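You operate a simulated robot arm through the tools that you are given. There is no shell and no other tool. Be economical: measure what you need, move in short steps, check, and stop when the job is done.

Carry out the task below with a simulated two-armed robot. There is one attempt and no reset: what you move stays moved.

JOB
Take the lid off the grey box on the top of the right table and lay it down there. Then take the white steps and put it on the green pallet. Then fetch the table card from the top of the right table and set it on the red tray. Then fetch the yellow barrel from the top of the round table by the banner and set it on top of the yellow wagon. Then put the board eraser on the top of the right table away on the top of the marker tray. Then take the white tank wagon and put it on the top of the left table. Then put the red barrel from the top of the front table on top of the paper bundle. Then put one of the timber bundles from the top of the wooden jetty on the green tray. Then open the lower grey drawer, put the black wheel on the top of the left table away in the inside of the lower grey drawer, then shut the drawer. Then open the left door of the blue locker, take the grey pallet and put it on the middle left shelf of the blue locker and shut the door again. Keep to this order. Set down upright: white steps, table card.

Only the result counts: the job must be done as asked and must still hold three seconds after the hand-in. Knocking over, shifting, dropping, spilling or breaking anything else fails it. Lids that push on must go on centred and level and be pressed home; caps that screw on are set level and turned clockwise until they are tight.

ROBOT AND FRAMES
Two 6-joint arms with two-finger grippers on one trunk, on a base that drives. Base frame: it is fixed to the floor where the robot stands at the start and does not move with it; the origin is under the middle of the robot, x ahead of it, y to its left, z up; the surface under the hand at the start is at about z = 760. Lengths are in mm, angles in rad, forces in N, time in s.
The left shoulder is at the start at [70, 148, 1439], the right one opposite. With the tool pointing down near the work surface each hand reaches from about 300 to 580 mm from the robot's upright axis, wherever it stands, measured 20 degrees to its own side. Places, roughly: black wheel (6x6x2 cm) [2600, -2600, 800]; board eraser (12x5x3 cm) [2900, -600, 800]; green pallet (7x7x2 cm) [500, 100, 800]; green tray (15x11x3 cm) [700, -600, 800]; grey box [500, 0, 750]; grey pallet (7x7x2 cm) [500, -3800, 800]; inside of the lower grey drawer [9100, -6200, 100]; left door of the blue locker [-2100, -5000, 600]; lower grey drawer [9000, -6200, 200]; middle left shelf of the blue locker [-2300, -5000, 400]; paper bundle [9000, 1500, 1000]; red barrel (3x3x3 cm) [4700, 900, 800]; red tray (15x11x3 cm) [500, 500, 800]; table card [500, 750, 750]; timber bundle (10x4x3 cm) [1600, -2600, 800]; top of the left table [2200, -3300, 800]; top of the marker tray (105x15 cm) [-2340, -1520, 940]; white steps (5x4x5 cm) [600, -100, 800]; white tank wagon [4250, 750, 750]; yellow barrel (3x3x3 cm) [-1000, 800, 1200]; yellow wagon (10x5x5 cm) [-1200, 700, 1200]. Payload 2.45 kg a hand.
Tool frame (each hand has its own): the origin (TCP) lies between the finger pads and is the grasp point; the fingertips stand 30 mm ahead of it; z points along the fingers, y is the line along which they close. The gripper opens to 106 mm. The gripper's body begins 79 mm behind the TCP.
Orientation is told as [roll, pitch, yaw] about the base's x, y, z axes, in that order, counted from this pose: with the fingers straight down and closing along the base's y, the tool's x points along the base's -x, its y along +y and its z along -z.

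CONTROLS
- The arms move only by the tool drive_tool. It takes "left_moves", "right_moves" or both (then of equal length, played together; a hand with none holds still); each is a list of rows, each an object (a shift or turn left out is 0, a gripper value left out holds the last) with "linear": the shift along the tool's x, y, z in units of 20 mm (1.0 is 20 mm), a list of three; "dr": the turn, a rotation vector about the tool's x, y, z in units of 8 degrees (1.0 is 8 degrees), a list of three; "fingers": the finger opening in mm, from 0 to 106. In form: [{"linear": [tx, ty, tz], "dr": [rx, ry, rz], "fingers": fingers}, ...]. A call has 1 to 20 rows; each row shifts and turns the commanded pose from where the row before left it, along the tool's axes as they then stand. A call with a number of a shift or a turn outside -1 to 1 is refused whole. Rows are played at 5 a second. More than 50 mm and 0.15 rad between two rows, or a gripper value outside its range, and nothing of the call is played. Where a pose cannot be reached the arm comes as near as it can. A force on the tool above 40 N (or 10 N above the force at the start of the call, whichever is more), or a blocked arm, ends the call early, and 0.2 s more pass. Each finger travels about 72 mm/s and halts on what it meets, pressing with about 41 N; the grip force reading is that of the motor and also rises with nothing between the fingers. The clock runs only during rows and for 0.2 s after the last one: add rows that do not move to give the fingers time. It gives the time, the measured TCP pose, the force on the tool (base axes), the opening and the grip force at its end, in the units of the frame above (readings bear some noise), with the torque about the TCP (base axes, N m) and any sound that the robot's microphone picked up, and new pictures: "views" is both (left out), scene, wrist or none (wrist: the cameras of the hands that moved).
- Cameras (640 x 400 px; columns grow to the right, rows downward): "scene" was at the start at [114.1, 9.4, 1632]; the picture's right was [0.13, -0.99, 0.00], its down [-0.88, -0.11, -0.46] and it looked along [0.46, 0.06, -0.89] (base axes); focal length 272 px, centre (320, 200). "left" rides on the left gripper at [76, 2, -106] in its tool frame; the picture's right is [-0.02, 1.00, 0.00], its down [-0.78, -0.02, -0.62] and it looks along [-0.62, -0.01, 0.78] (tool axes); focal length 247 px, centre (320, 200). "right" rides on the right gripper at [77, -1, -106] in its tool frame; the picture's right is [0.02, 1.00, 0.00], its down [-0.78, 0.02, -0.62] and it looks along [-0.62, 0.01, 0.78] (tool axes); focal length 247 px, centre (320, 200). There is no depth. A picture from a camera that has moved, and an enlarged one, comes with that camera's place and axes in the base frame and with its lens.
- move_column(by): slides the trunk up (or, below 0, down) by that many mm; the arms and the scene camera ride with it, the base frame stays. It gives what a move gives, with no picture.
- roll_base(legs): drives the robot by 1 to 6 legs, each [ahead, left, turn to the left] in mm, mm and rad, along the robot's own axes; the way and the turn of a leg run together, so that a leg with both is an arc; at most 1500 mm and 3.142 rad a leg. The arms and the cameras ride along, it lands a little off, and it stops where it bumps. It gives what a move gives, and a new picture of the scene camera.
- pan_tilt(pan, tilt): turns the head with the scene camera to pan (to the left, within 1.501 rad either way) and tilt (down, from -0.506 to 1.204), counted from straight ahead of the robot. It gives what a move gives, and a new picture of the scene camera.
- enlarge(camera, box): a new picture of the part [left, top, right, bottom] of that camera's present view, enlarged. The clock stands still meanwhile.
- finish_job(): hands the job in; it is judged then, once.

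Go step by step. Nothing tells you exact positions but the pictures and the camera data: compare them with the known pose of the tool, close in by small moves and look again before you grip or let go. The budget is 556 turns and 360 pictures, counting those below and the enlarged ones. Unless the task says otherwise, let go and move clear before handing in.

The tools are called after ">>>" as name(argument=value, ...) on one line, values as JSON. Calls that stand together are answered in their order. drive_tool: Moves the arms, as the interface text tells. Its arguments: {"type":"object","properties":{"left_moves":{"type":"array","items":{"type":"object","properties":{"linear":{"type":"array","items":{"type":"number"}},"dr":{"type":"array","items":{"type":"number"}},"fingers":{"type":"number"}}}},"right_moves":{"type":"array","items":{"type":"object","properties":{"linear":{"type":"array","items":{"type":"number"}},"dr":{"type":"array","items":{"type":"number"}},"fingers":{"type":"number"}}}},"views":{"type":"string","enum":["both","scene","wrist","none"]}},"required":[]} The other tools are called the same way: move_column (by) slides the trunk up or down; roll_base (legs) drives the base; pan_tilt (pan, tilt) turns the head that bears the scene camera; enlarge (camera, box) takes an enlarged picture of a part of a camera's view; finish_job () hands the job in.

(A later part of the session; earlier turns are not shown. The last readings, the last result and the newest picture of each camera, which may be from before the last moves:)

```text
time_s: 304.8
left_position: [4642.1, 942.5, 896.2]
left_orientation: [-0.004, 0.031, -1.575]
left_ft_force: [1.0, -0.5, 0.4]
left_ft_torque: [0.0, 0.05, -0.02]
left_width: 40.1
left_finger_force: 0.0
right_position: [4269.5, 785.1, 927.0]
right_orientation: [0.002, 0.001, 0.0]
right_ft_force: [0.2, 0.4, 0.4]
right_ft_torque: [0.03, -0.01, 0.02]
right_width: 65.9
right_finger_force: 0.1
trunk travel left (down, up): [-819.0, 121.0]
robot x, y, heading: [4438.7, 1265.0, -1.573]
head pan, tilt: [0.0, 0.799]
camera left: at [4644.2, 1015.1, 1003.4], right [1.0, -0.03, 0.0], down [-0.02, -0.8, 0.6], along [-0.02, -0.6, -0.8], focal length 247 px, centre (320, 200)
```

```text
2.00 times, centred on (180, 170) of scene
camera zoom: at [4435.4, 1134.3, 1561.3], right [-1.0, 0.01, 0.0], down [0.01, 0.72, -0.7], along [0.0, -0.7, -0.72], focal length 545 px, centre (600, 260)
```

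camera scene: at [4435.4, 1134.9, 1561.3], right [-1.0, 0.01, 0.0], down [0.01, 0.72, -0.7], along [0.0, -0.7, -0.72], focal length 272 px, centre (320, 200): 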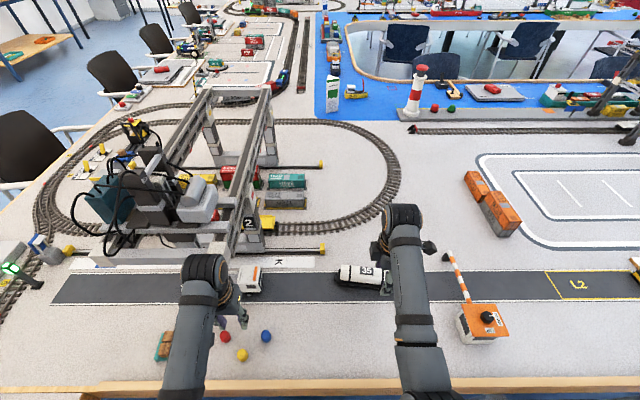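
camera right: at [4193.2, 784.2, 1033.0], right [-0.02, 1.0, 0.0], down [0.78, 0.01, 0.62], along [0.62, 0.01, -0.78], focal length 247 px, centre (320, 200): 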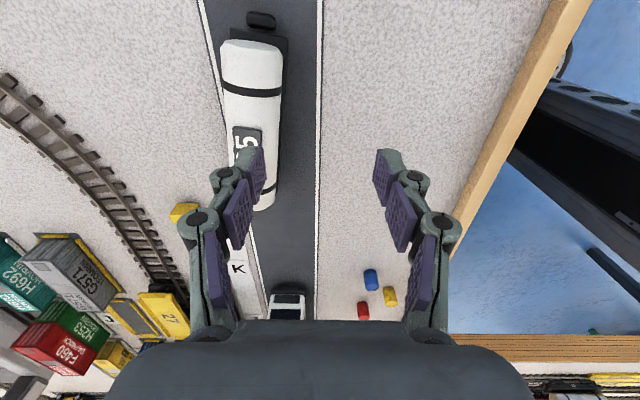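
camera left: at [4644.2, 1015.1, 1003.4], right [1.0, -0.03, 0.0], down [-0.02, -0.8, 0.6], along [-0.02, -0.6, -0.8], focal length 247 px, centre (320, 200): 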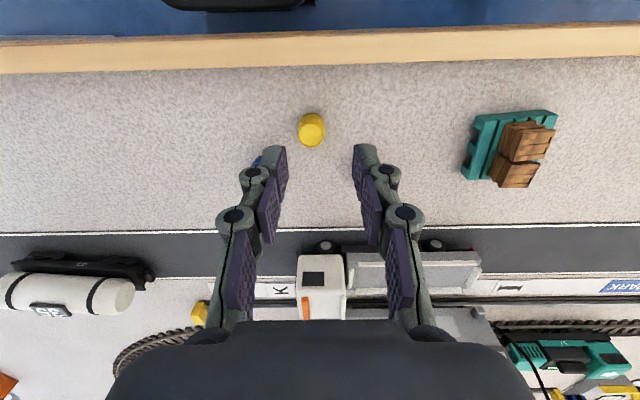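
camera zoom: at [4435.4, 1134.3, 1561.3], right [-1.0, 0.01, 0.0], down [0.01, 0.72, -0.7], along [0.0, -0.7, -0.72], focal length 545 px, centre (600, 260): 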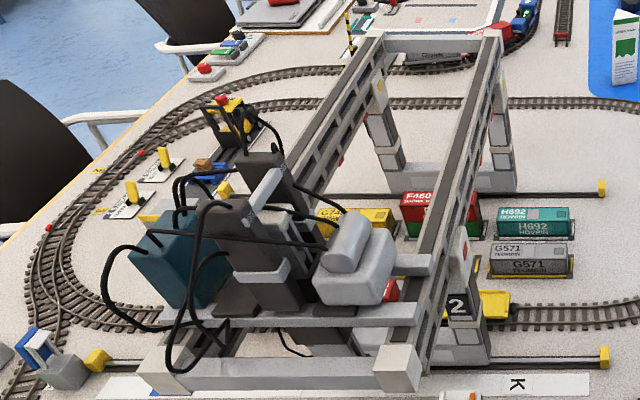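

>>> roll_base(legs=[[0, 45, 0]])

>>> drive_tool(right_moves=[{"linear": [0, -0.6, 0.3], "dr": [0, 0, 0.4]}, {"linear": [0, -0.6, 0.3], "dr": [0, 0, 0.4]}, {"linear": [0, -0.6, 0.3]}, {"linear": [0, -0.6, 0.3]}, {"linear": [0, -0.6, 0.3]}, {"linear": [0, -0.6, 0.3]}, {}], views="wrist")

```text
time_s: 305.7
left_position: [4683.1, 942.4, 896.1]
left_orientation: [0.0, 0.028, -1.573]
left_ft_force: [-1.0, -1.0, -0.3]
left_ft_torque: [-0.04, -0.03, 0.01]
left_width: 40.1
left_finger_force: 0.0
right_position: [4310.8, 784.7, 926.5]
right_orientation: [0.001, -0.003, -0.002]
right_ft_force: [-1.3, -0.3, 0.0]
right_ft_torque: [0.02, -0.05, 0.0]
right_width: 66.1
right_finger_force: 0.0
trunk travel left (down, up): [-819.0, 121.0]
robot x, y, heading: [4478.3, 1264.4, -1.575]
head pan, tilt: [0.0, 0.799]
camera scene: at [4473.6, 1134.6, 1561.3], right [-1.0, 0.01, 0.0], down [0.01, 0.72, -0.7], along [0.0, -0.7, -0.72], focal length 272 px, centre (320, 200)
```

scene: 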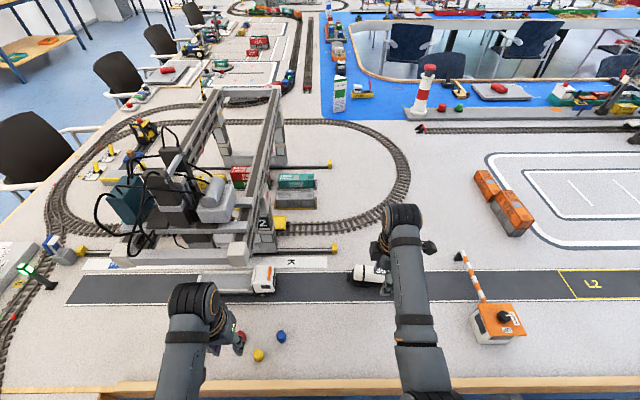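

```text
time_s: 307.3
left_position: [4687.5, 941.7, 894.2]
left_orientation: [-0.005, 0.029, -1.575]
left_ft_force: [-0.2, 0.3, 0.2]
left_ft_torque: [-0.01, -0.02, 0.05]
left_width: 39.7
left_finger_force: 0.1
right_position: [4307.6, 713.2, 890.1]
right_orientation: [0.002, 0.002, -0.112]
right_ft_force: [-0.1, 0.7, -0.8]
right_ft_torque: [0.0, -0.02, 0.02]
right_width: 65.8
right_finger_force: 0.1
trunk travel left (down, up): [-819.0, 121.0]
robot x, y, heading: [4480.3, 1264.6, -1.576]
head pan, tilt: [0.0, 0.799]
camera right: at [4232.0, 720.6, 997.0], right [0.09, 1.0, 0.0], down [0.78, -0.07, 0.62], along [0.62, -0.05, -0.78], focal length 247 px, centre (320, 200)
```

right: 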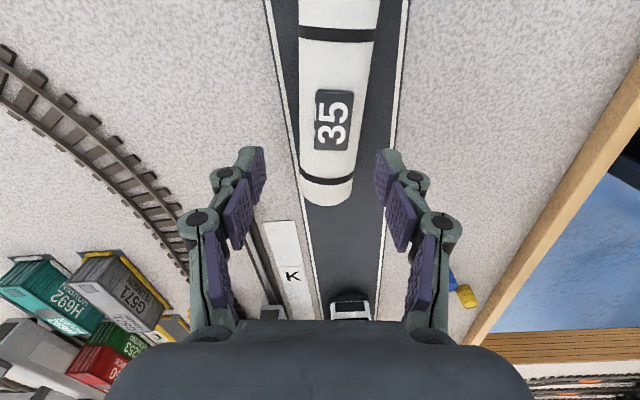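

>>> drive_tool(right_moves=[{"linear": [0, 0.3, 0.5], "fingers": 90}, {"linear": [0, 0.28, 0.6]}, {"linear": [0, 0, 0.6]}, {"linear": [0, 0, 0.6]}, {}], views="wrist")

```text
time_s: 308.5
left_position: [4686.9, 942.6, 894.9]
left_orientation: [-0.003, 0.03, -1.576]
left_ft_force: [0.2, -0.4, -0.2]
left_ft_torque: [0.0, -0.01, 0.02]
left_width: 39.8
left_finger_force: 0.2
right_position: [4309.3, 724.3, 842.3]
right_orientation: [0.002, 0.001, -0.111]
right_ft_force: [0.3, 0.3, 0.1]
right_ft_torque: [0.01, -0.01, -0.01]
right_width: 90.2
right_finger_force: 0.1
trunk travel left (down, up): [-819.0, 121.0]
robot x, y, heading: [4480.7, 1264.6, -1.577]
head pan, tilt: [0.0, 0.799]
camera right: at [4233.4, 731.4, 949.3], right [0.09, 1.0, 0.0], down [0.78, -0.07, 0.62], along [0.62, -0.06, -0.78], focal length 247 px, centre (320, 200)
```

right: 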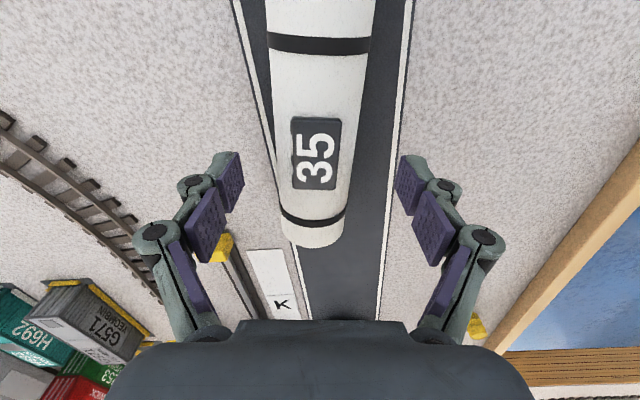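

>>> drive_tool(right_moves=[{"linear": [0, -0.1, 0.5], "dr": [0, 0, 0.2]}, {"linear": [0, 0, 0.5]}, {"linear": [0, 0, 0.5]}, {"linear": [0, 0, 0.4]}, {}], views="wrist")

```text
time_s: 309.7
left_position: [4687.8, 942.8, 896.7]
left_orientation: [-0.004, 0.029, -1.574]
left_ft_force: [0.5, 0.3, -0.2]
left_ft_torque: [-0.01, 0.0, -0.03]
left_width: 39.9
left_finger_force: 0.1
right_position: [4310.2, 722.7, 803.8]
right_orientation: [0.002, 0.002, -0.142]
right_ft_force: [0.8, -0.7, 0.0]
right_ft_torque: [0.02, 0.03, 0.01]
right_width: 89.7
right_finger_force: 0.0
trunk travel left (down, up): [-819.0, 121.0]
robot x, y, heading: [4484.2, 1263.1, -1.578]
head pan, tilt: [0.0, 0.799]
camera right: at [4233.7, 732.8, 911.4], right [0.12, 0.99, 0.0], down [0.78, -0.09, 0.62], along [0.62, -0.07, -0.78], focal length 247 px, centre (320, 200)
```

right: 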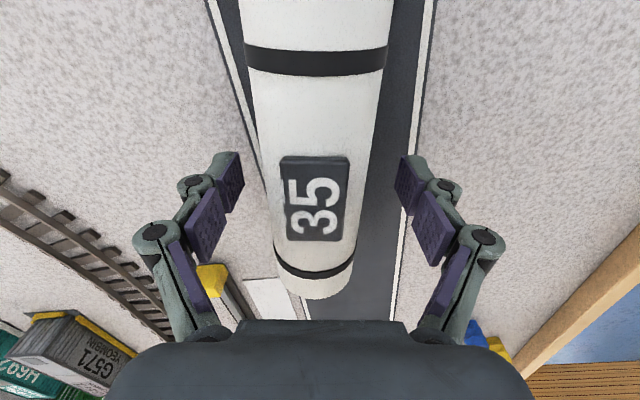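

>>> drive_tool(right_moves=[{"linear": [0, 0, 0.2]}, {"fingers": 30}, {}, {}, {}, {}], views="none")

>>> drive_tool(right_moves=[{"linear": [0, 0, -0.5]}, {"linear": [0, 0, -0.5]}, {"linear": [0, 0.2, -0.7]}, {"linear": [0, 0.3, -0.7]}, {"linear": [0, 0.3, -0.7]}, {"linear": [0, 0.5, -0.5]}, {"linear": [0, 0.5, -0.3]}, {}], views="wrist")

```text
time_s: 311.1
left_position: [4685.7, 942.2, 896.2]
left_orientation: [-0.002, 0.029, -1.574]
left_ft_force: [0.4, 0.4, -0.4]
left_ft_torque: [0.02, -0.03, 0.02]
left_width: 40.3
left_finger_force: 0.1
right_position: [4310.3, 724.1, 801.8]
right_orientation: [-0.001, 0.001, -0.14]
right_ft_force: [-1.4, -2.3, 5.1]
right_ft_torque: [-0.08, 0.02, 0.07]
right_width: 47.5
right_finger_force: 41.1
trunk travel left (down, up): [-819.0, 121.0]
robot x, y, heading: [4480.8, 1262.8, -1.576]
head pan, tilt: [0.0, 0.799]
```

```text
time_s: 312.9
left_position: [4686.8, 941.1, 895.3]
left_orientation: [-0.002, 0.031, -1.575]
left_ft_force: [-0.3, 0.4, -0.1]
left_ft_torque: [-0.01, -0.02, 0.03]
left_width: 39.9
left_finger_force: 0.0
right_position: [4313.9, 758.0, 879.3]
right_orientation: [0.004, 0.003, -0.14]
right_ft_force: [-0.3, 0.1, -2.0]
right_ft_torque: [-0.01, -0.02, -0.04]
right_width: 47.1
right_finger_force: 41.1
trunk travel left (down, up): [-819.0, 121.0]
robot x, y, heading: [4479.4, 1262.3, -1.578]
head pan, tilt: [0.0, 0.799]
camera right: at [4238.8, 767.2, 986.4], right [0.12, 0.99, 0.0], down [0.78, -0.09, 0.62], along [0.62, -0.07, -0.78], focal length 247 px, centre (320, 200)
```

right: 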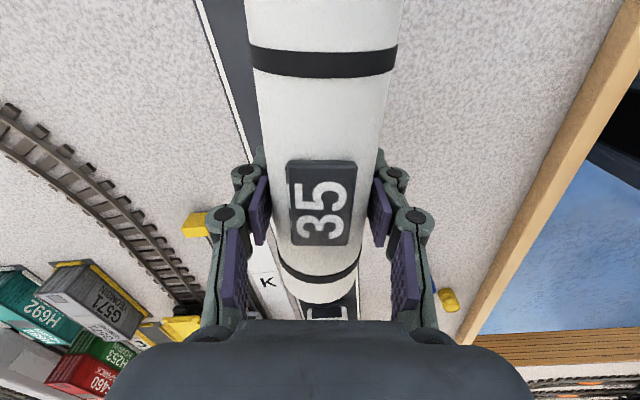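

Tank wagon held. I raise and retract it, lift the trunk, back out and start the way round to the left table.

>>> drive_tool(right_moves=[{"linear": [0, 0.2, -0.5]}, {"linear": [0, 0.4, -0.5]}, {"linear": [0, 0.6, 0]}, {"linear": [0, 0.6, 0]}, {"linear": [0, 0.5, 0]}, {}], views="none")

>>> move_column(by=100)

>>> roll_base(legs=[[-560, 0, 0], [0, 0, -1.566]])

```text
time_s: 314.3
left_position: [4687.6, 941.8, 895.4]
left_orientation: [-0.004, 0.03, -1.574]
left_ft_force: [-1.1, 0.2, 0.2]
left_ft_torque: [-0.03, 0.0, -0.01]
left_width: 40.0
left_finger_force: 0.1
right_position: [4314.8, 802.9, 902.9]
right_orientation: [-0.002, 0.014, -0.144]
right_ft_force: [-0.4, -0.6, -3.0]
right_ft_torque: [-0.01, -0.01, -0.03]
right_width: 47.5
right_finger_force: 40.9
trunk travel left (down, up): [-819.0, 121.0]
robot x, y, heading: [4477.4, 1263.4, -1.573]
head pan, tilt: [0.0, 0.799]
```

```text
time_s: 315.6
left_position: [4686.9, 941.0, 995.1]
left_orientation: [-0.004, 0.03, -1.574]
left_ft_force: [0.5, 0.5, 0.2]
left_ft_torque: [-0.02, 0.02, 0.03]
left_width: 39.9
left_finger_force: 0.0
right_position: [4315.1, 803.8, 998.4]
right_orientation: [0.003, 0.013, -0.145]
right_ft_force: [0.7, 0.5, -1.9]
right_ft_torque: [0.01, -0.03, 0.02]
right_width: 47.4
right_finger_force: 41.1
trunk travel left (down, up): [-919.0, 21.0]
robot x, y, heading: [4475.3, 1265.8, -1.579]
head pan, tilt: [0.0, 0.799]
```

```text
time_s: 322.6
left_position: [4169.0, 1615.9, 993.7]
left_orientation: [-0.003, 0.03, -3.095]
left_ft_force: [-0.5, -1.1, 1.1]
left_ft_torque: [0.0, -0.02, -0.02]
left_width: 40.0
left_finger_force: 0.0
right_position: [4013.3, 1979.4, 999.6]
right_orientation: [-0.001, 0.015, -1.665]
right_ft_force: [0.5, -0.8, -3.1]
right_ft_torque: [-0.03, -0.01, 0.04]
right_width: 47.3
right_finger_force: 40.6
trunk travel left (down, up): [-919.0, 21.0]
robot x, y, heading: [4478.7, 1840.5, -3.099]
head pan, tilt: [0.0, 0.799]
camera scene: at [4350.5, 1833.7, 1661.3], right [-0.04, 1.0, 0.0], down [0.72, 0.03, -0.7], along [-0.7, -0.03, -0.72], focal length 272 px, centre (320, 200)
```

scene: 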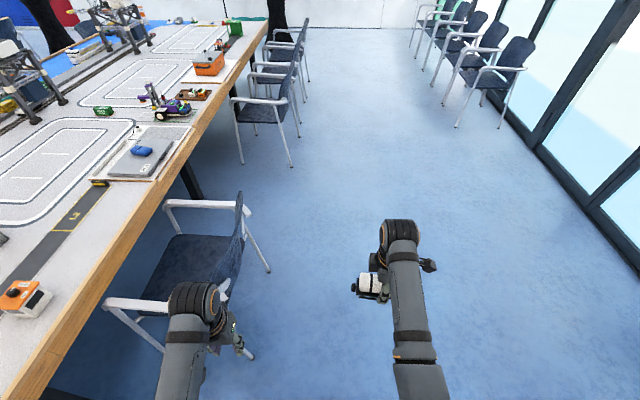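

>>> roll_base(legs=[[0, -60, -0.042], [1450, 0, 0], [1450, 0, 0], [1450, 0, 0], [290, 0, 0], [0, 0, 1.571]])

```text
time_s: 349.6
left_position: [-2.0, 1761.1, 994.6]
left_orientation: [-0.002, 0.029, -1.608]
left_ft_force: [0.1, -0.6, -0.2]
left_ft_torque: [0.02, 0.01, -0.01]
left_width: 40.0
left_finger_force: 0.0
right_position: [-378.7, 1634.6, 999.8]
right_orientation: [0.0, 0.015, -0.176]
right_ft_force: [0.1, -0.8, -3.2]
right_ft_torque: [0.01, -0.02, 0.03]
right_width: 47.3
right_finger_force: 41.0
trunk travel left (down, up): [-919.0, 21.0]
robot x, y, heading: [-197.8, 2090.5, -1.609]
head pan, tilt: [0.0, 0.799]
camera scene: at [-203.3, 1959.3, 1661.3], right [-1.0, 0.04, 0.0], down [0.03, 0.72, -0.7], along [-0.03, -0.7, -0.72], focal length 272 px, centre (320, 200)
```

scene: 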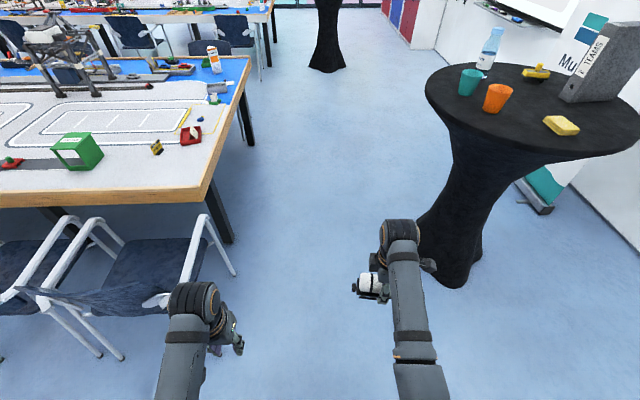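

>>> roll_base(legs=[[0, 50, 0.038], [1450, 0, 0], [1450, 0, 0], [790, 0, 0], [0, 0, 1.571]])

>>> pan_tilt(pan=-0.2, tilt=0.4)

```text
time_s: 372.0
left_position: [14.0, -1417.1, 994.7]
left_orientation: [-0.004, 0.03, -0.027]
left_ft_force: [0.4, -0.4, -0.2]
left_ft_torque: [0.0, -0.02, -0.03]
left_width: 40.1
left_finger_force: 0.0
right_position: [143.9, -1792.2, 1001.2]
right_orientation: [0.0, 0.014, 1.405]
right_ft_force: [-0.3, -0.5, -3.0]
right_ft_torque: [0.03, 0.0, 0.03]
right_width: 47.2
right_finger_force: 41.3
trunk travel left (down, up): [-919.0, 21.0]
robot x, y, heading: [-312.7, -1617.8, -0.026]
head pan, tilt: [0.0, 0.799]
camera scene: at [-181.3, -1618.9, 1661.3], right [-0.03, -1.0, 0.0], down [-0.72, 0.02, -0.7], along [0.7, -0.02, -0.72], focal length 272 px, centre (320, 200)
```

scene: 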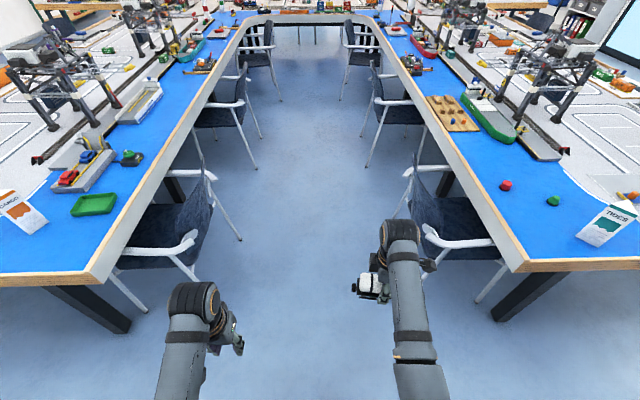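

```text
time_s: 372.9
left_position: [13.5, -1416.5, 994.9]
left_orientation: [-0.002, 0.027, -0.027]
left_ft_force: [0.4, 0.3, 0.8]
left_ft_torque: [0.02, 0.02, 0.02]
left_width: 39.8
left_finger_force: 0.1
right_position: [142.2, -1792.6, 1000.9]
right_orientation: [0.001, 0.015, 1.404]
right_ft_force: [0.9, 0.3, -1.5]
right_ft_torque: [0.06, 0.0, -0.02]
right_width: 47.5
right_finger_force: 41.0
trunk travel left (down, up): [-919.0, 21.0]
robot x, y, heading: [-311.9, -1614.1, -0.028]
head pan, tilt: [-0.201, 0.4]
camera scene: at [-171.8, -1637.4, 1696.3], right [-0.23, -0.97, 0.0], down [-0.38, 0.09, -0.92], along [0.9, -0.21, -0.39], focal length 272 px, centre (320, 200)
```

scene: 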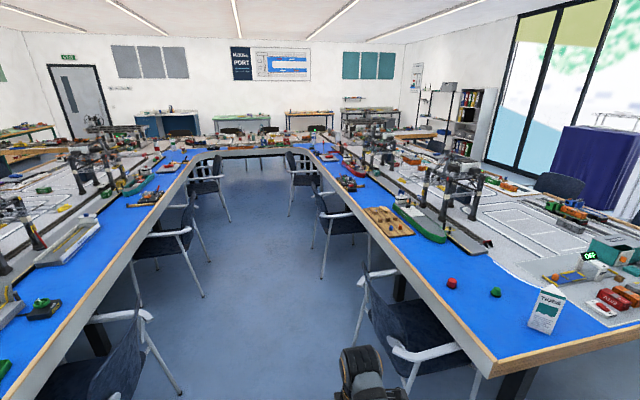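

The near end of the left table has a free blue area around [480, -2560]. There may be a second round table nearby, so I look right first.

>>> pan_tilt(pan=-1.3, tilt=0.5)

```text
time_s: 374.2
left_position: [13.4, -1416.6, 994.0]
left_orientation: [-0.004, 0.03, -0.027]
left_ft_force: [-0.8, -0.3, -0.1]
left_ft_torque: [0.0, 0.0, -0.01]
left_width: 39.9
left_finger_force: 0.0
right_position: [143.6, -1792.2, 999.7]
right_orientation: [0.0, 0.017, 1.405]
right_ft_force: [0.3, 0.0, -2.4]
right_ft_torque: [0.04, 0.02, -0.01]
right_width: 47.4
right_finger_force: 41.1
trunk travel left (down, up): [-919.0, 21.0]
robot x, y, heading: [-307.8, -1615.0, -0.029]
head pan, tilt: [-1.3, 0.499]
camera scene: at [-240.1, -1704.7, 1687.2], right [-0.97, -0.24, 0.0], down [-0.12, 0.46, -0.88], along [0.21, -0.85, -0.48], focal length 272 px, centre (320, 200)
```

scene: 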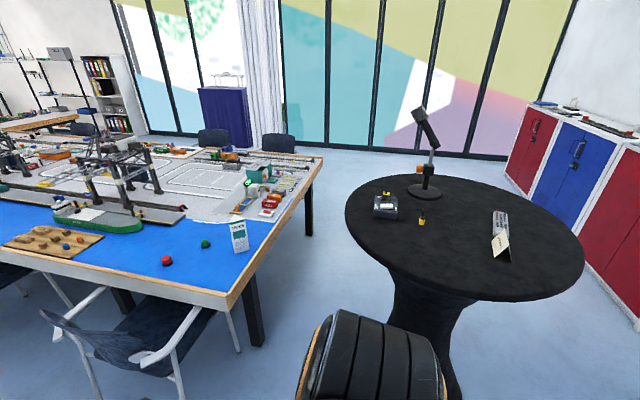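

A second round table blocks that end, so I use the chair gap in the aisle at x≈2790 to place the wagon near [2810, -2567].

>>> roll_base(legs=[[1450, 0, 0.029], [1450, 0, 0], [200, 0, 0], [0, 0, -1.27]])

>>> pan_tilt(pan=-0.2, tilt=0.8)

```text
time_s: 392.8
left_position: [3162.8, -1801.6, 995.8]
left_orientation: [-0.002, 0.031, -1.227]
left_ft_force: [0.1, -0.4, -0.4]
left_ft_torque: [0.01, 0.02, 0.0]
left_width: 40.1
left_finger_force: 0.1
right_position: [2860.1, -2059.1, 999.9]
right_orientation: [0.0, 0.015, 0.203]
right_ft_force: [-0.1, 0.2, -2.5]
right_ft_torque: [0.04, -0.03, 0.0]
right_width: 47.4
right_finger_force: 40.7
trunk travel left (down, up): [-919.0, 21.0]
robot x, y, heading: [2860.5, -1569.0, -1.234]
head pan, tilt: [-1.3, 0.499]
camera scene: at [2801.9, -1667.9, 1687.3], right [-0.57, 0.82, 0.0], down [0.39, 0.27, -0.88], along [-0.72, -0.5, -0.48], focal length 272 px, centre (320, 200)
```

scene: 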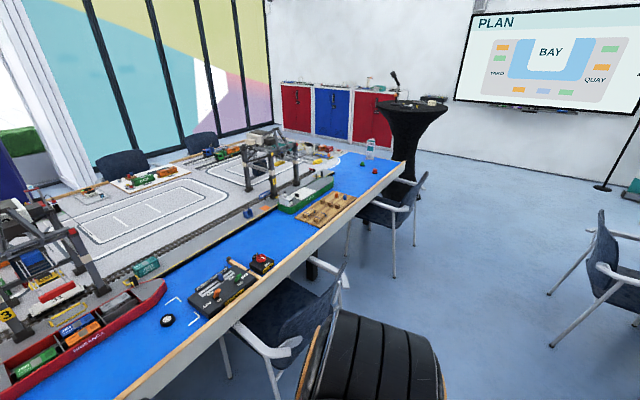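

```text
time_s: 394.2
left_position: [3162.9, -1801.7, 995.2]
left_orientation: [-0.006, 0.028, -1.228]
left_ft_force: [-0.1, 0.1, 0.3]
left_ft_torque: [0.02, 0.0, 0.01]
left_width: 39.9
left_finger_force: 0.1
right_position: [2859.6, -2059.4, 999.5]
right_orientation: [0.002, 0.016, 0.202]
right_ft_force: [0.6, 0.3, -2.3]
right_ft_torque: [0.0, -0.04, 0.01]
right_width: 47.3
right_finger_force: 40.6
trunk travel left (down, up): [-919.0, 21.0]
robot x, y, heading: [2857.8, -1571.7, -1.231]
head pan, tilt: [-0.201, 0.799]
camera scene: at [2887.3, -1695.8, 1661.3], right [-0.99, -0.14, 0.0], down [-0.1, 0.71, -0.7], along [0.1, -0.69, -0.72], focal length 272 px, centre (320, 200)
```

scene: 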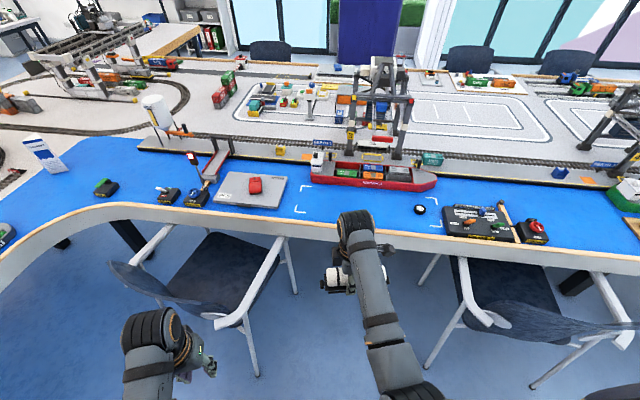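

>>> roll_base(legs=[[150, -178, 0], [160, 0, 0]])

>>> move_column(by=-130)

```text
time_s: 396.9
left_position: [3101.1, -2153.2, 996.6]
left_orientation: [-0.003, 0.026, -1.241]
left_ft_force: [-0.3, -0.1, 0.0]
left_ft_torque: [-0.02, -0.03, 0.03]
left_width: 40.0
left_finger_force: 0.1
right_position: [2793.0, -2406.6, 1002.2]
right_orientation: [-0.002, 0.016, 0.192]
right_ft_force: [0.3, 0.1, -2.2]
right_ft_torque: [-0.03, -0.06, 0.0]
right_width: 47.5
right_finger_force: 41.0
trunk travel left (down, up): [-919.0, 21.0]
robot x, y, heading: [2799.8, -1919.4, -1.24]
head pan, tilt: [-0.201, 0.799]
camera scene: at [2826.1, -2042.1, 1661.7], right [-0.99, -0.13, 0.0], down [-0.09, 0.71, -0.7], along [0.09, -0.69, -0.72], focal length 272 px, centre (320, 200)
```

scene: 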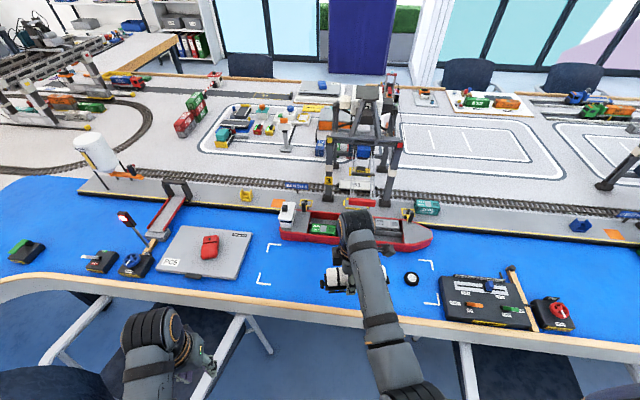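

```text
time_s: 398.5
left_position: [3101.6, -2154.8, 866.5]
left_orientation: [-0.001, 0.03, -1.243]
left_ft_force: [0.2, 0.9, -0.3]
left_ft_torque: [-0.03, 0.02, -0.02]
left_width: 40.0
left_finger_force: 0.1
right_position: [2794.2, -2409.9, 870.6]
right_orientation: [0.0, 0.016, 0.192]
right_ft_force: [-0.9, -0.1, -2.1]
right_ft_torque: [-0.03, -0.03, 0.0]
right_width: 47.3
right_finger_force: 41.5
trunk travel left (down, up): [-789.0, 151.0]
robot x, y, heading: [2802.7, -1915.3, -1.241]
head pan, tilt: [-0.201, 0.799]
```

>>> drive_tool(right_moves=[{"linear": [-0.07, -0.69, 0]}, {"linear": [-0.07, -0.69, 0]}, {"linear": [-0.07, -0.69, 0]}, {"linear": [-0.07, -0.69, 0]}, {"linear": [-0.07, -0.69, 0]}, {"linear": [-0.07, -0.69, 0]}, {"linear": [-0.07, -0.69, 0]}, {"linear": [-0.07, -0.69, 0]}, {"linear": [-0.07, -0.69, 0]}, {"linear": [0, 0, 0.6]}, {"linear": [0, 0, 0.6]}, {"linear": [0, 0, 0.6]}, {"linear": [0, 0, 0.5]}, {}])

```text
time_s: 401.5
left_position: [3101.7, -2156.0, 864.6]
left_orientation: [-0.004, 0.03, -1.24]
left_ft_force: [0.3, -0.2, 0.8]
left_ft_torque: [0.01, 0.03, -0.01]
left_width: 39.9
left_finger_force: 0.0
right_position: [2830.2, -2527.8, 823.7]
right_orientation: [-0.001, 0.017, 0.191]
right_ft_force: [-0.3, 0.1, -3.3]
right_ft_torque: [0.01, -0.05, -0.01]
right_width: 47.0
right_finger_force: 41.2
trunk travel left (down, up): [-789.0, 151.0]
robot x, y, heading: [2801.5, -1917.1, -1.236]
head pan, tilt: [-0.201, 0.799]
camera scene: at [2827.3, -2046.2, 1531.3], right [-0.99, -0.13, 0.0], down [-0.09, 0.71, -0.7], along [0.09, -0.69, -0.72], focal length 272 px, centre (320, 200)
camera right: at [2757.4, -2544.1, 931.5], right [-0.21, 0.98, 0.0], down [0.78, 0.17, 0.61], along [0.6, 0.13, -0.79], focal length 247 px, centre (320, 200)
```

scene: 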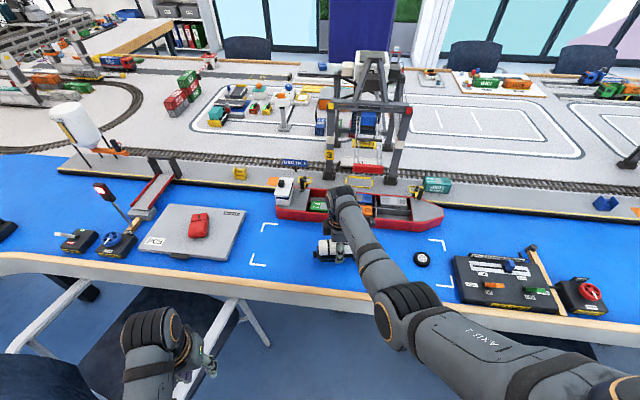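
right: 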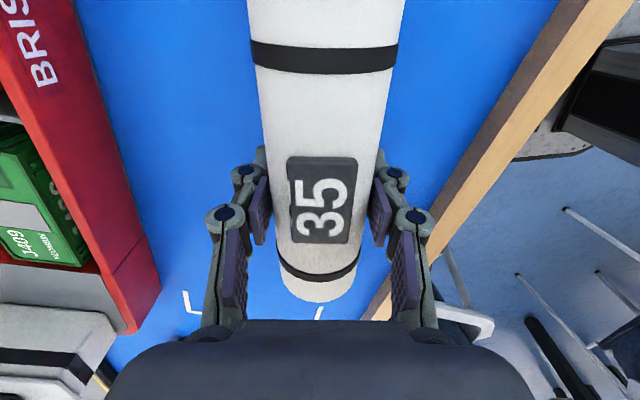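

>>> drive_tool(right_moves=[{"linear": [0, 0, 0.25]}, {"linear": [0, 0, 0.2]}, {"linear": [0, 0, 0.15]}, {"linear": [0, 0, 0.15]}, {"linear": [0, 0, 0.15]}, {"linear": [0, 0, 0.15]}, {"linear": [0, 0, 0.15]}, {}], views="none")

```text
time_s: 403.3
left_position: [3101.0, -2153.9, 865.6]
left_orientation: [-0.004, 0.027, -1.242]
left_ft_force: [-0.2, -0.1, 0.3]
left_ft_torque: [-0.01, 0.0, -0.01]
left_width: 40.0
left_finger_force: 0.1
right_position: [2829.5, -2528.0, 802.9]
right_orientation: [-0.002, 0.016, 0.191]
right_ft_force: [-3.2, 0.9, 10.4]
right_ft_torque: [0.34, -0.35, 0.07]
right_width: 47.4
right_finger_force: 41.7
trunk travel left (down, up): [-789.0, 151.0]
robot x, y, heading: [2801.2, -1921.9, -1.242]
head pan, tilt: [-0.201, 0.799]
```

>>> drive_tool(right_moves=[{"linear": [0, 0, 0.06]}, {}, {"fingers": 80}, {}, {}, {}, {"linear": [0, 0, -0.4]}, {"linear": [0, 0.2, -0.8]}, {"linear": [0, 0.4, -0.8]}, {"linear": [0, 0.7, -0.5]}, {"linear": [0, 0.7, 0]}, {"linear": [0, 0.7, 0]}, {}])

```text
time_s: 406.1
left_position: [3101.3, -2155.6, 864.4]
left_orientation: [-0.003, 0.03, -1.242]
left_ft_force: [0.1, -1.0, 0.5]
left_ft_torque: [0.01, 0.03, -0.02]
left_width: 40.1
left_finger_force: 0.1
right_position: [2819.3, -2475.3, 848.0]
right_orientation: [0.001, 0.016, 0.194]
right_ft_force: [0.3, -0.6, -0.1]
right_ft_torque: [0.02, 0.01, -0.01]
right_width: 80.0
right_finger_force: 0.0
trunk travel left (down, up): [-789.0, 151.0]
robot x, y, heading: [2798.3, -1921.5, -1.246]
head pan, tilt: [-0.201, 0.799]
camera scene: at [2827.3, -2046.4, 1531.2], right [-0.99, -0.13, 0.0], down [-0.09, 0.71, -0.7], along [0.09, -0.69, -0.72], focal length 272 px, centre (320, 200)
camera right: at [2745.9, -2491.5, 956.2], right [-0.21, 0.98, 0.0], down [0.78, 0.17, 0.61], along [0.59, 0.13, -0.79], focal length 247 px, centre (320, 200)
```

scene: 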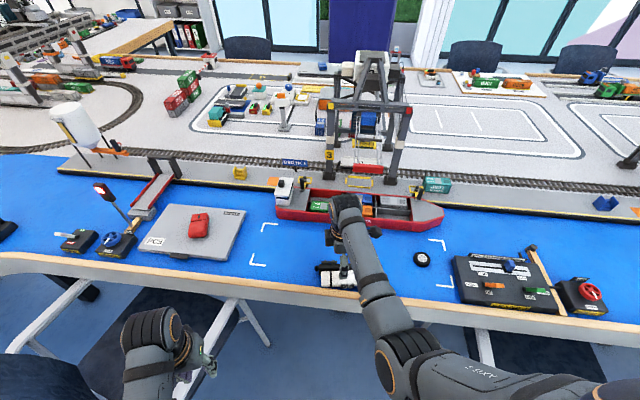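
right: 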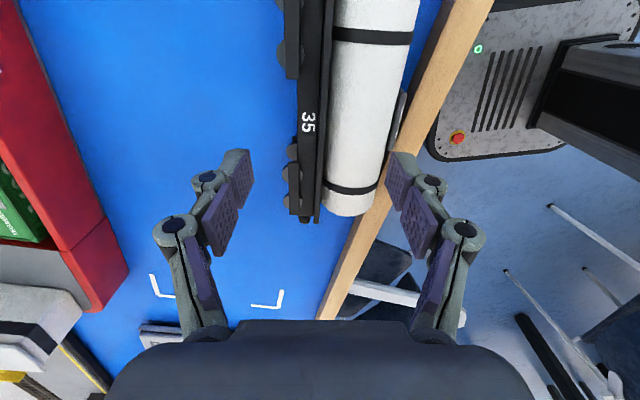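

The wagon tipped onto its side when I withdrew, but it lies flat on the left table, fully on the top. Orientation isn't demanded for it. I raise straight up and check it's stable.

>>> drive_tool(right_moves=[{"linear": [0, 0, -0.8]}, {"linear": [0, 0, -0.6]}, {}, {}], views="wrist")

```text
time_s: 407.1
left_position: [3101.9, -2155.3, 864.9]
left_orientation: [-0.003, 0.031, -1.241]
left_ft_force: [-0.4, 0.3, 0.0]
left_ft_torque: [-0.01, 0.03, 0.0]
left_width: 40.0
left_finger_force: 0.0
right_position: [2820.8, -2475.6, 878.4]
right_orientation: [-0.001, 0.016, 0.19]
right_ft_force: [0.1, 0.3, -0.5]
right_ft_torque: [0.03, 0.02, 0.02]
right_width: 80.1
right_finger_force: 0.0
trunk travel left (down, up): [-789.0, 151.0]
robot x, y, heading: [2798.2, -1919.2, -1.242]
head pan, tilt: [-0.201, 0.799]
camera right: at [2746.5, -2491.0, 984.8], right [-0.21, 0.98, 0.0], down [0.78, 0.17, 0.61], along [0.6, 0.13, -0.79], focal length 247 px, centre (320, 200)
```

right: 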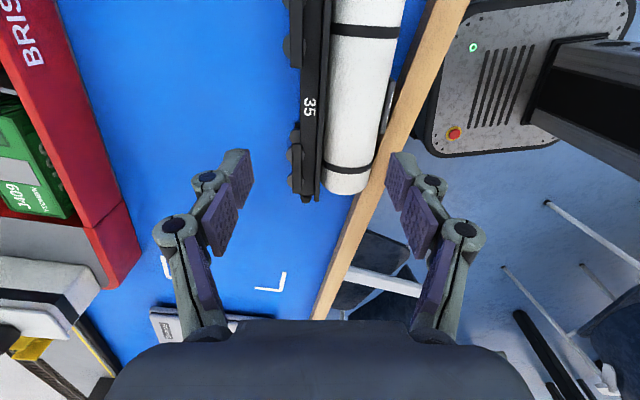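

The wagon lies stable on the table. Next is the red barrel; I raise the trunk, back out into the aisle and turn west.

>>> move_column(by=130)

>>> roll_base(legs=[[-314, 150, 0], [0, 0, -1.9]])

>>> drive_tool(right_moves=[{"linear": [0, 0.4, 0], "dr": [0, 0, 1]}, {"linear": [0, 0.4, 0], "dr": [0, 0, 1]}, {"dr": [0, 0, 1]}, {"dr": [0, 0, 1]}, {"dr": [0, 0, 1]}, {"dr": [0, 0, 1]}, {"dr": [0, 0, 1]}, {"dr": [0, 0, 1]}, {"dr": [0, 0, 1]}, {"dr": [0, 0, 1]}, {"dr": [0, 0, 0.3]}, {}], views="none")

```text
time_s: 408.6
left_position: [3101.2, -2155.3, 994.7]
left_orientation: [-0.004, 0.031, -1.24]
left_ft_force: [-0.6, 0.0, 0.5]
left_ft_torque: [0.0, -0.03, 0.0]
left_width: 39.9
left_finger_force: 0.1
right_position: [2820.3, -2475.9, 1006.7]
right_orientation: [-0.001, 0.017, 0.191]
right_ft_force: [0.4, 0.9, 0.4]
right_ft_torque: [-0.01, 0.02, 0.03]
right_width: 79.6
right_finger_force: 0.0
trunk travel left (down, up): [-919.0, 21.0]
robot x, y, heading: [2796.4, -1918.0, -1.24]
head pan, tilt: [-0.201, 0.799]
```

```text
time_s: 415.3
left_position: [2534.8, -1801.3, 995.4]
left_orientation: [-0.004, 0.029, -3.077]
left_ft_force: [0.4, 0.1, 0.1]
left_ft_torque: [-0.01, 0.02, -0.01]
left_width: 39.9
left_finger_force: 0.0
right_position: [2300.6, -1446.1, 1006.4]
right_orientation: [0.0, 0.016, -1.646]
right_ft_force: [-0.4, 0.3, 0.4]
right_ft_torque: [0.02, -0.03, 0.0]
right_width: 80.0
right_finger_force: 0.0
trunk travel left (down, up): [-919.0, 21.0]
robot x, y, heading: [2845.9, -1574.0, -3.085]
head pan, tilt: [-0.201, 0.799]
camera scene: at [2712.9, -1562.9, 1661.3], right [0.14, 0.99, 0.0], down [0.71, -0.1, -0.7], along [-0.69, 0.1, -0.72], focal length 272 px, centre (320, 200)
```

scene: 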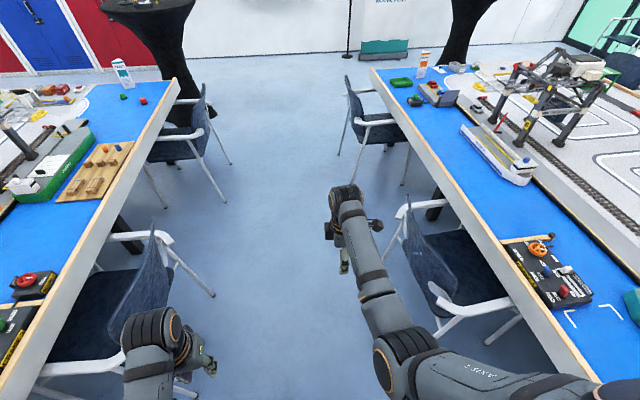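

```text
time_s: 417.9
left_position: [2536.3, -1801.1, 994.2]
left_orientation: [-0.005, 0.03, -3.077]
left_ft_force: [0.5, -0.1, -0.2]
left_ft_torque: [0.03, -0.01, 0.01]
left_width: 39.8
left_finger_force: 0.1
right_position: [2316.4, -1447.8, 1007.6]
right_orientation: [-0.016, 0.002, -3.083]
right_ft_force: [1.4, 0.5, 0.6]
right_ft_torque: [0.01, 0.01, -0.01]
right_width: 80.0
right_finger_force: 0.0
trunk travel left (down, up): [-919.0, 21.0]
robot x, y, heading: [2842.7, -1574.4, -3.086]
head pan, tilt: [-0.201, 0.799]
```

>>> roll_base(legs=[[0, -20, -0.055], [1450, 0, 0], [1450, 0, 0], [80, 0, 0], [0, 0, -1.571]])

```text
time_s: 437.0
left_position: [-412.6, -1374.6, 996.0]
left_orientation: [-0.003, 0.029, 1.638]
left_ft_force: [0.8, 0.2, 0.1]
left_ft_torque: [0.01, 0.04, 0.01]
left_width: 40.1
left_finger_force: 0.1
right_position: [-59.7, -1153.6, 1006.6]
right_orientation: [-0.014, 0.002, 1.63]
right_ft_force: [0.0, 0.5, 0.7]
right_ft_torque: [0.0, 0.04, 0.0]
right_width: 80.0
right_finger_force: 0.0
trunk travel left (down, up): [-919.0, 21.0]
robot x, y, heading: [-179.0, -1686.0, 1.632]
head pan, tilt: [-0.201, 0.799]
camera scene: at [-174.4, -1549.2, 1661.3], right [0.99, -0.14, 0.0], down [-0.1, -0.71, -0.7], along [0.09, 0.69, -0.72], focal length 272 px, centre (320, 200)
```

scene: 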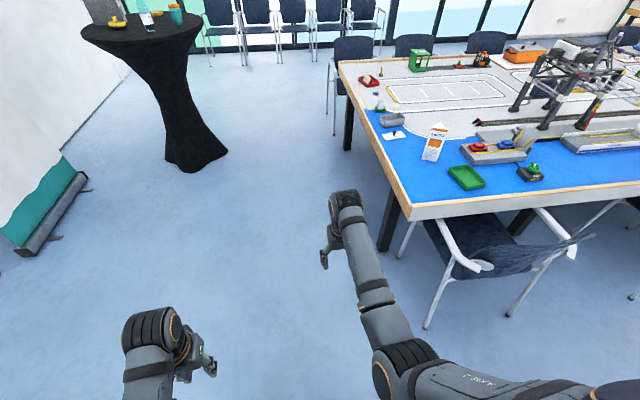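

>>> roll_base(legs=[[0, 0, -0.061], [1450, 0, 0], [1450, 0, 0], [640, 0, 0], [0, 0, -1.571]])

>>> roll_base(legs=[[1450, 0, 0], [1450, 0, 0]])

```text
time_s: 458.7
left_position: [245.8, 2084.7, 995.1]
left_orientation: [-0.004, 0.029, -0.063]
left_ft_force: [0.6, 0.2, -0.4]
left_ft_torque: [-0.02, 0.0, 0.02]
left_width: 40.0
left_finger_force: 0.0
right_position: [418.2, 1707.8, 1006.7]
right_orientation: [-0.016, 0.003, -0.071]
right_ft_force: [0.1, 0.5, 1.0]
right_ft_torque: [0.01, -0.02, 0.0]
right_width: 80.1
right_finger_force: 0.1
trunk travel left (down, up): [-919.0, 21.0]
robot x, y, heading: [-85.3, 1896.8, -0.061]
head pan, tilt: [-0.201, 0.799]
camera scene: at [41.5, 1874.4, 1661.3], right [-0.26, -0.96, 0.0], down [-0.69, 0.19, -0.7], along [0.67, -0.18, -0.72], focal length 272 px, centre (320, 200)
```

scene: 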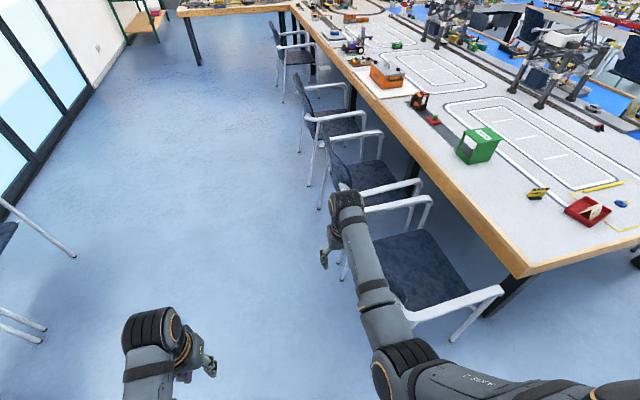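

```text
time_s: 472.8
left_position: [3170.6, 1883.6, 994.1]
left_orientation: [-0.004, 0.028, -0.08]
left_ft_force: [0.3, -0.3, -0.1]
left_ft_torque: [0.02, -0.01, 0.0]
left_width: 40.0
left_finger_force: 0.0
right_position: [3336.1, 1501.1, 1007.5]
right_orientation: [-0.016, 0.001, -0.089]
right_ft_force: [0.3, -0.9, -0.6]
right_ft_torque: [0.06, 0.02, 0.0]
right_width: 80.3
right_finger_force: 0.1
trunk travel left (down, up): [-919.0, 21.0]
robot x, y, heading: [2832.4, 1701.9, -0.082]
head pan, tilt: [-0.201, 0.799]
camera scene: at [2961.7, 1675.2, 1661.4], right [-0.28, -0.96, 0.0], down [-0.69, 0.2, -0.7], along [0.67, -0.2, -0.72], focal length 272 px, centre (320, 200)
```

scene: 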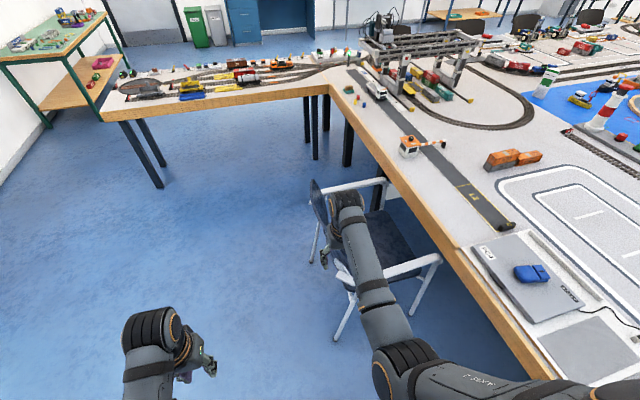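

>>> roll_base(legs=[[780, 200, 0], [780, 129, 0], [0, 0, -1.489]])

>>> pan_tilt(pan=0.0, tilt=0.8)

```text
time_s: 484.6
left_position: [4637.7, 1566.2, 995.0]
left_orientation: [-0.006, 0.031, -1.558]
left_ft_force: [0.1, 0.1, -0.1]
left_ft_torque: [0.02, 0.0, 0.01]
left_width: 40.2
left_finger_force: 0.0
right_position: [4274.9, 1364.9, 1006.4]
right_orientation: [-0.015, 0.004, -1.562]
right_ft_force: [0.1, -1.3, 0.9]
right_ft_torque: [0.01, 0.02, -0.01]
right_width: 79.7
right_finger_force: 0.0
trunk travel left (down, up): [-919.0, 21.0]
robot x, y, heading: [4430.3, 1882.5, -1.562]
head pan, tilt: [-0.201, 0.799]
camera scene: at [4411.8, 1755.4, 1661.3], right [-0.98, 0.19, 0.0], down [0.13, 0.7, -0.7], along [-0.13, -0.68, -0.72], focal length 272 px, centre (320, 200)
```

scene: 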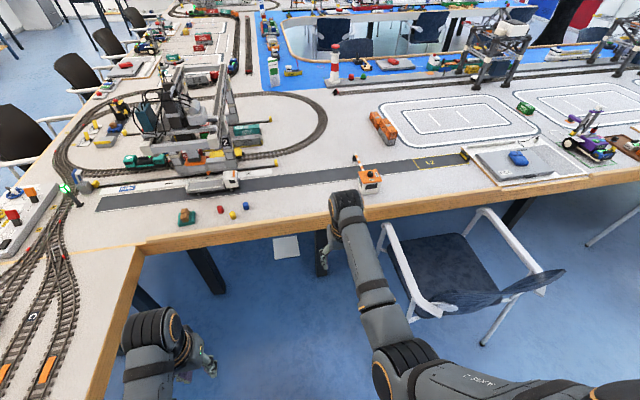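

```text
time_s: 485.3
left_position: [4638.1, 1565.7, 995.2]
left_orientation: [-0.002, 0.028, -1.557]
left_ft_force: [0.0, -0.1, 0.0]
left_ft_torque: [-0.01, 0.04, 0.01]
left_width: 40.0
left_finger_force: 0.0
right_position: [4275.5, 1365.4, 1006.4]
right_orientation: [-0.017, 0.002, -1.563]
right_ft_force: [0.2, 0.3, 0.0]
right_ft_torque: [0.01, 0.01, 0.03]
right_width: 79.8
right_finger_force: 0.2
trunk travel left (down, up): [-919.0, 21.0]
robot x, y, heading: [4424.6, 1883.6, -1.555]
head pan, tilt: [0.0, 0.799]
camera scene: at [4427.6, 1753.9, 1661.3], right [-1.0, -0.01, 0.0], down [-0.01, 0.72, -0.7], along [0.01, -0.7, -0.72], focal length 272 px, centre (320, 200)
```

scene: 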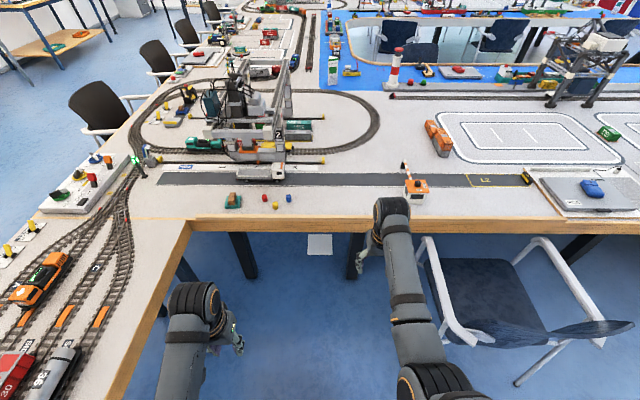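

I move the left hand forward and tilt the fingers forward by about 35° so the wrist stays clear of the crane.

>>> drive_tool(left_moves=[{"linear": [-0.9, 0, 0]}, {"linear": [-0.9, 0, 0]}, {"linear": [-0.9, 0, 0]}, {"linear": [-0.9, 0, 0]}, {"linear": [-0.9, 0, 0]}, {"linear": [-0.9, 0, 0]}, {"linear": [-0.9, 0, 0]}, {"linear": [-0.9, 0, 0]}, {"linear": [-0.9, 0, 0]}, {"linear": [-0.9, 0, 0]}, {"dr": [0, -1, 0]}, {"dr": [0, -1, 0]}, {"dr": [0, -1, 0]}, {"dr": [0, -1, 0]}, {"dr": [0, -0.6, 0]}, {}], views="wrist")

```text
time_s: 488.7
left_position: [4640.9, 1385.4, 988.6]
left_orientation: [-0.004, -0.614, -1.554]
left_ft_force: [0.1, 0.1, -0.1]
left_ft_torque: [-0.02, -0.01, 0.0]
left_width: 40.1
left_finger_force: 0.0
right_position: [4274.5, 1363.4, 1006.3]
right_orientation: [-0.016, 0.004, -1.564]
right_ft_force: [1.2, 0.3, -0.4]
right_ft_torque: [0.01, -0.02, 0.0]
right_width: 80.2
right_finger_force: 0.0
trunk travel left (down, up): [-919.0, 21.0]
robot x, y, heading: [4426.6, 1884.2, -1.564]
head pan, tilt: [0.0, 0.799]
camera left: at [4640.0, 1508.6, 1031.9], right [1.0, 0.0, 0.01], down [-0.01, -0.28, 0.96], along [0.0, -0.96, -0.28], focal length 247 px, centre (320, 200)
```

left: 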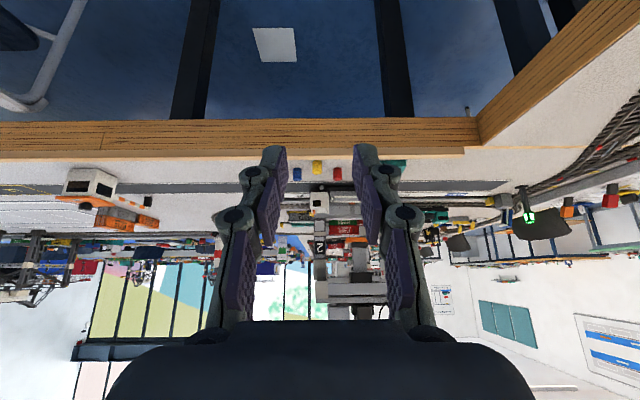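

>>> roll_base(legs=[[385, 52, -0.007]])

>>> move_column(by=-120)

>>> drive_tool(left_moves=[{"linear": [0, 0, 0.1]}], views="wrist")

```text
time_s: 491.2
left_position: [4678.5, 993.7, 989.4]
left_orientation: [-0.005, -0.615, -1.582]
left_ft_force: [0.3, -0.5, -0.5]
left_ft_torque: [-0.02, 0.0, -0.03]
left_width: 40.0
left_finger_force: 0.1
right_position: [4312.2, 981.7, 1008.0]
right_orientation: [-0.017, 0.003, -1.591]
right_ft_force: [-0.5, 0.2, -0.2]
right_ft_torque: [0.0, -0.02, -0.01]
right_width: 80.2
right_finger_force: 0.0
trunk travel left (down, up): [-919.0, 21.0]
robot x, y, heading: [4473.2, 1497.2, -1.589]
head pan, tilt: [0.0, 0.799]
camera scene: at [4474.8, 1368.4, 1661.5], right [-1.0, 0.02, 0.0], down [0.01, 0.72, -0.7], along [-0.01, -0.7, -0.72], focal length 272 px, centre (320, 200)
```

scene: 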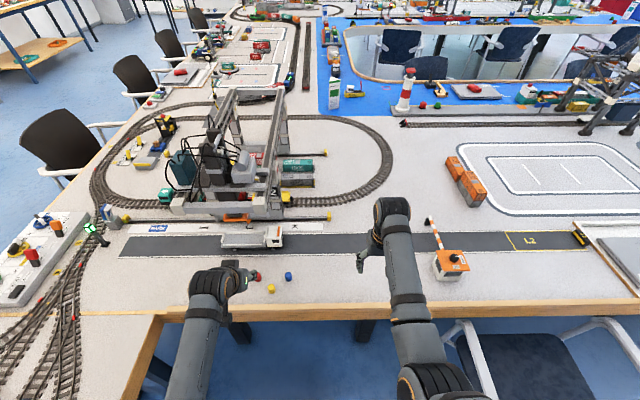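

```text
time_s: 492.7
left_position: [4678.9, 992.9, 870.0]
left_orientation: [-0.005, -0.612, -1.581]
left_ft_force: [0.3, 0.1, -0.4]
left_ft_torque: [-0.02, 0.02, 0.0]
left_width: 40.1
left_finger_force: 0.1
right_position: [4311.4, 981.9, 886.1]
right_orientation: [-0.015, 0.003, -1.59]
right_ft_force: [0.8, 0.2, -0.1]
right_ft_torque: [-0.01, 0.03, -0.03]
right_width: 79.9
right_finger_force: 0.1
trunk travel left (down, up): [-799.0, 141.0]
robot x, y, heading: [4474.9, 1495.5, -1.591]
head pan, tilt: [0.0, 0.799]
```

```text
time_s: 493.1
left_position: [4678.2, 991.6, 868.5]
left_orientation: [-0.005, -0.613, -1.583]
left_ft_force: [0.2, 0.3, -0.3]
left_ft_torque: [-0.01, -0.01, 0.04]
left_width: 39.9
left_finger_force: 0.0
right_position: [4312.1, 981.8, 885.3]
right_orientation: [-0.016, 0.003, -1.591]
right_ft_force: [-0.2, -0.5, -0.1]
right_ft_torque: [0.01, 0.04, 0.03]
right_width: 80.3
right_finger_force: 0.1
trunk travel left (down, up): [-799.0, 141.0]
robot x, y, heading: [4477.6, 1496.4, -1.59]
head pan, tilt: [0.0, 0.799]
camera left: at [4680.5, 1115.0, 910.4], right [1.0, -0.03, 0.01], down [-0.02, -0.28, 0.96], along [-0.03, -0.96, -0.28], focal length 247 px, centre (320, 200)
```

left: 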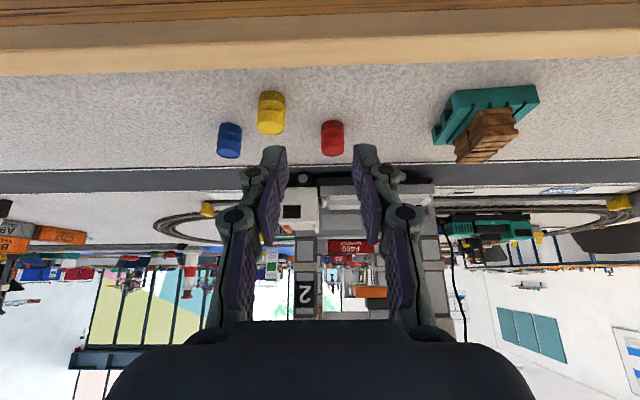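

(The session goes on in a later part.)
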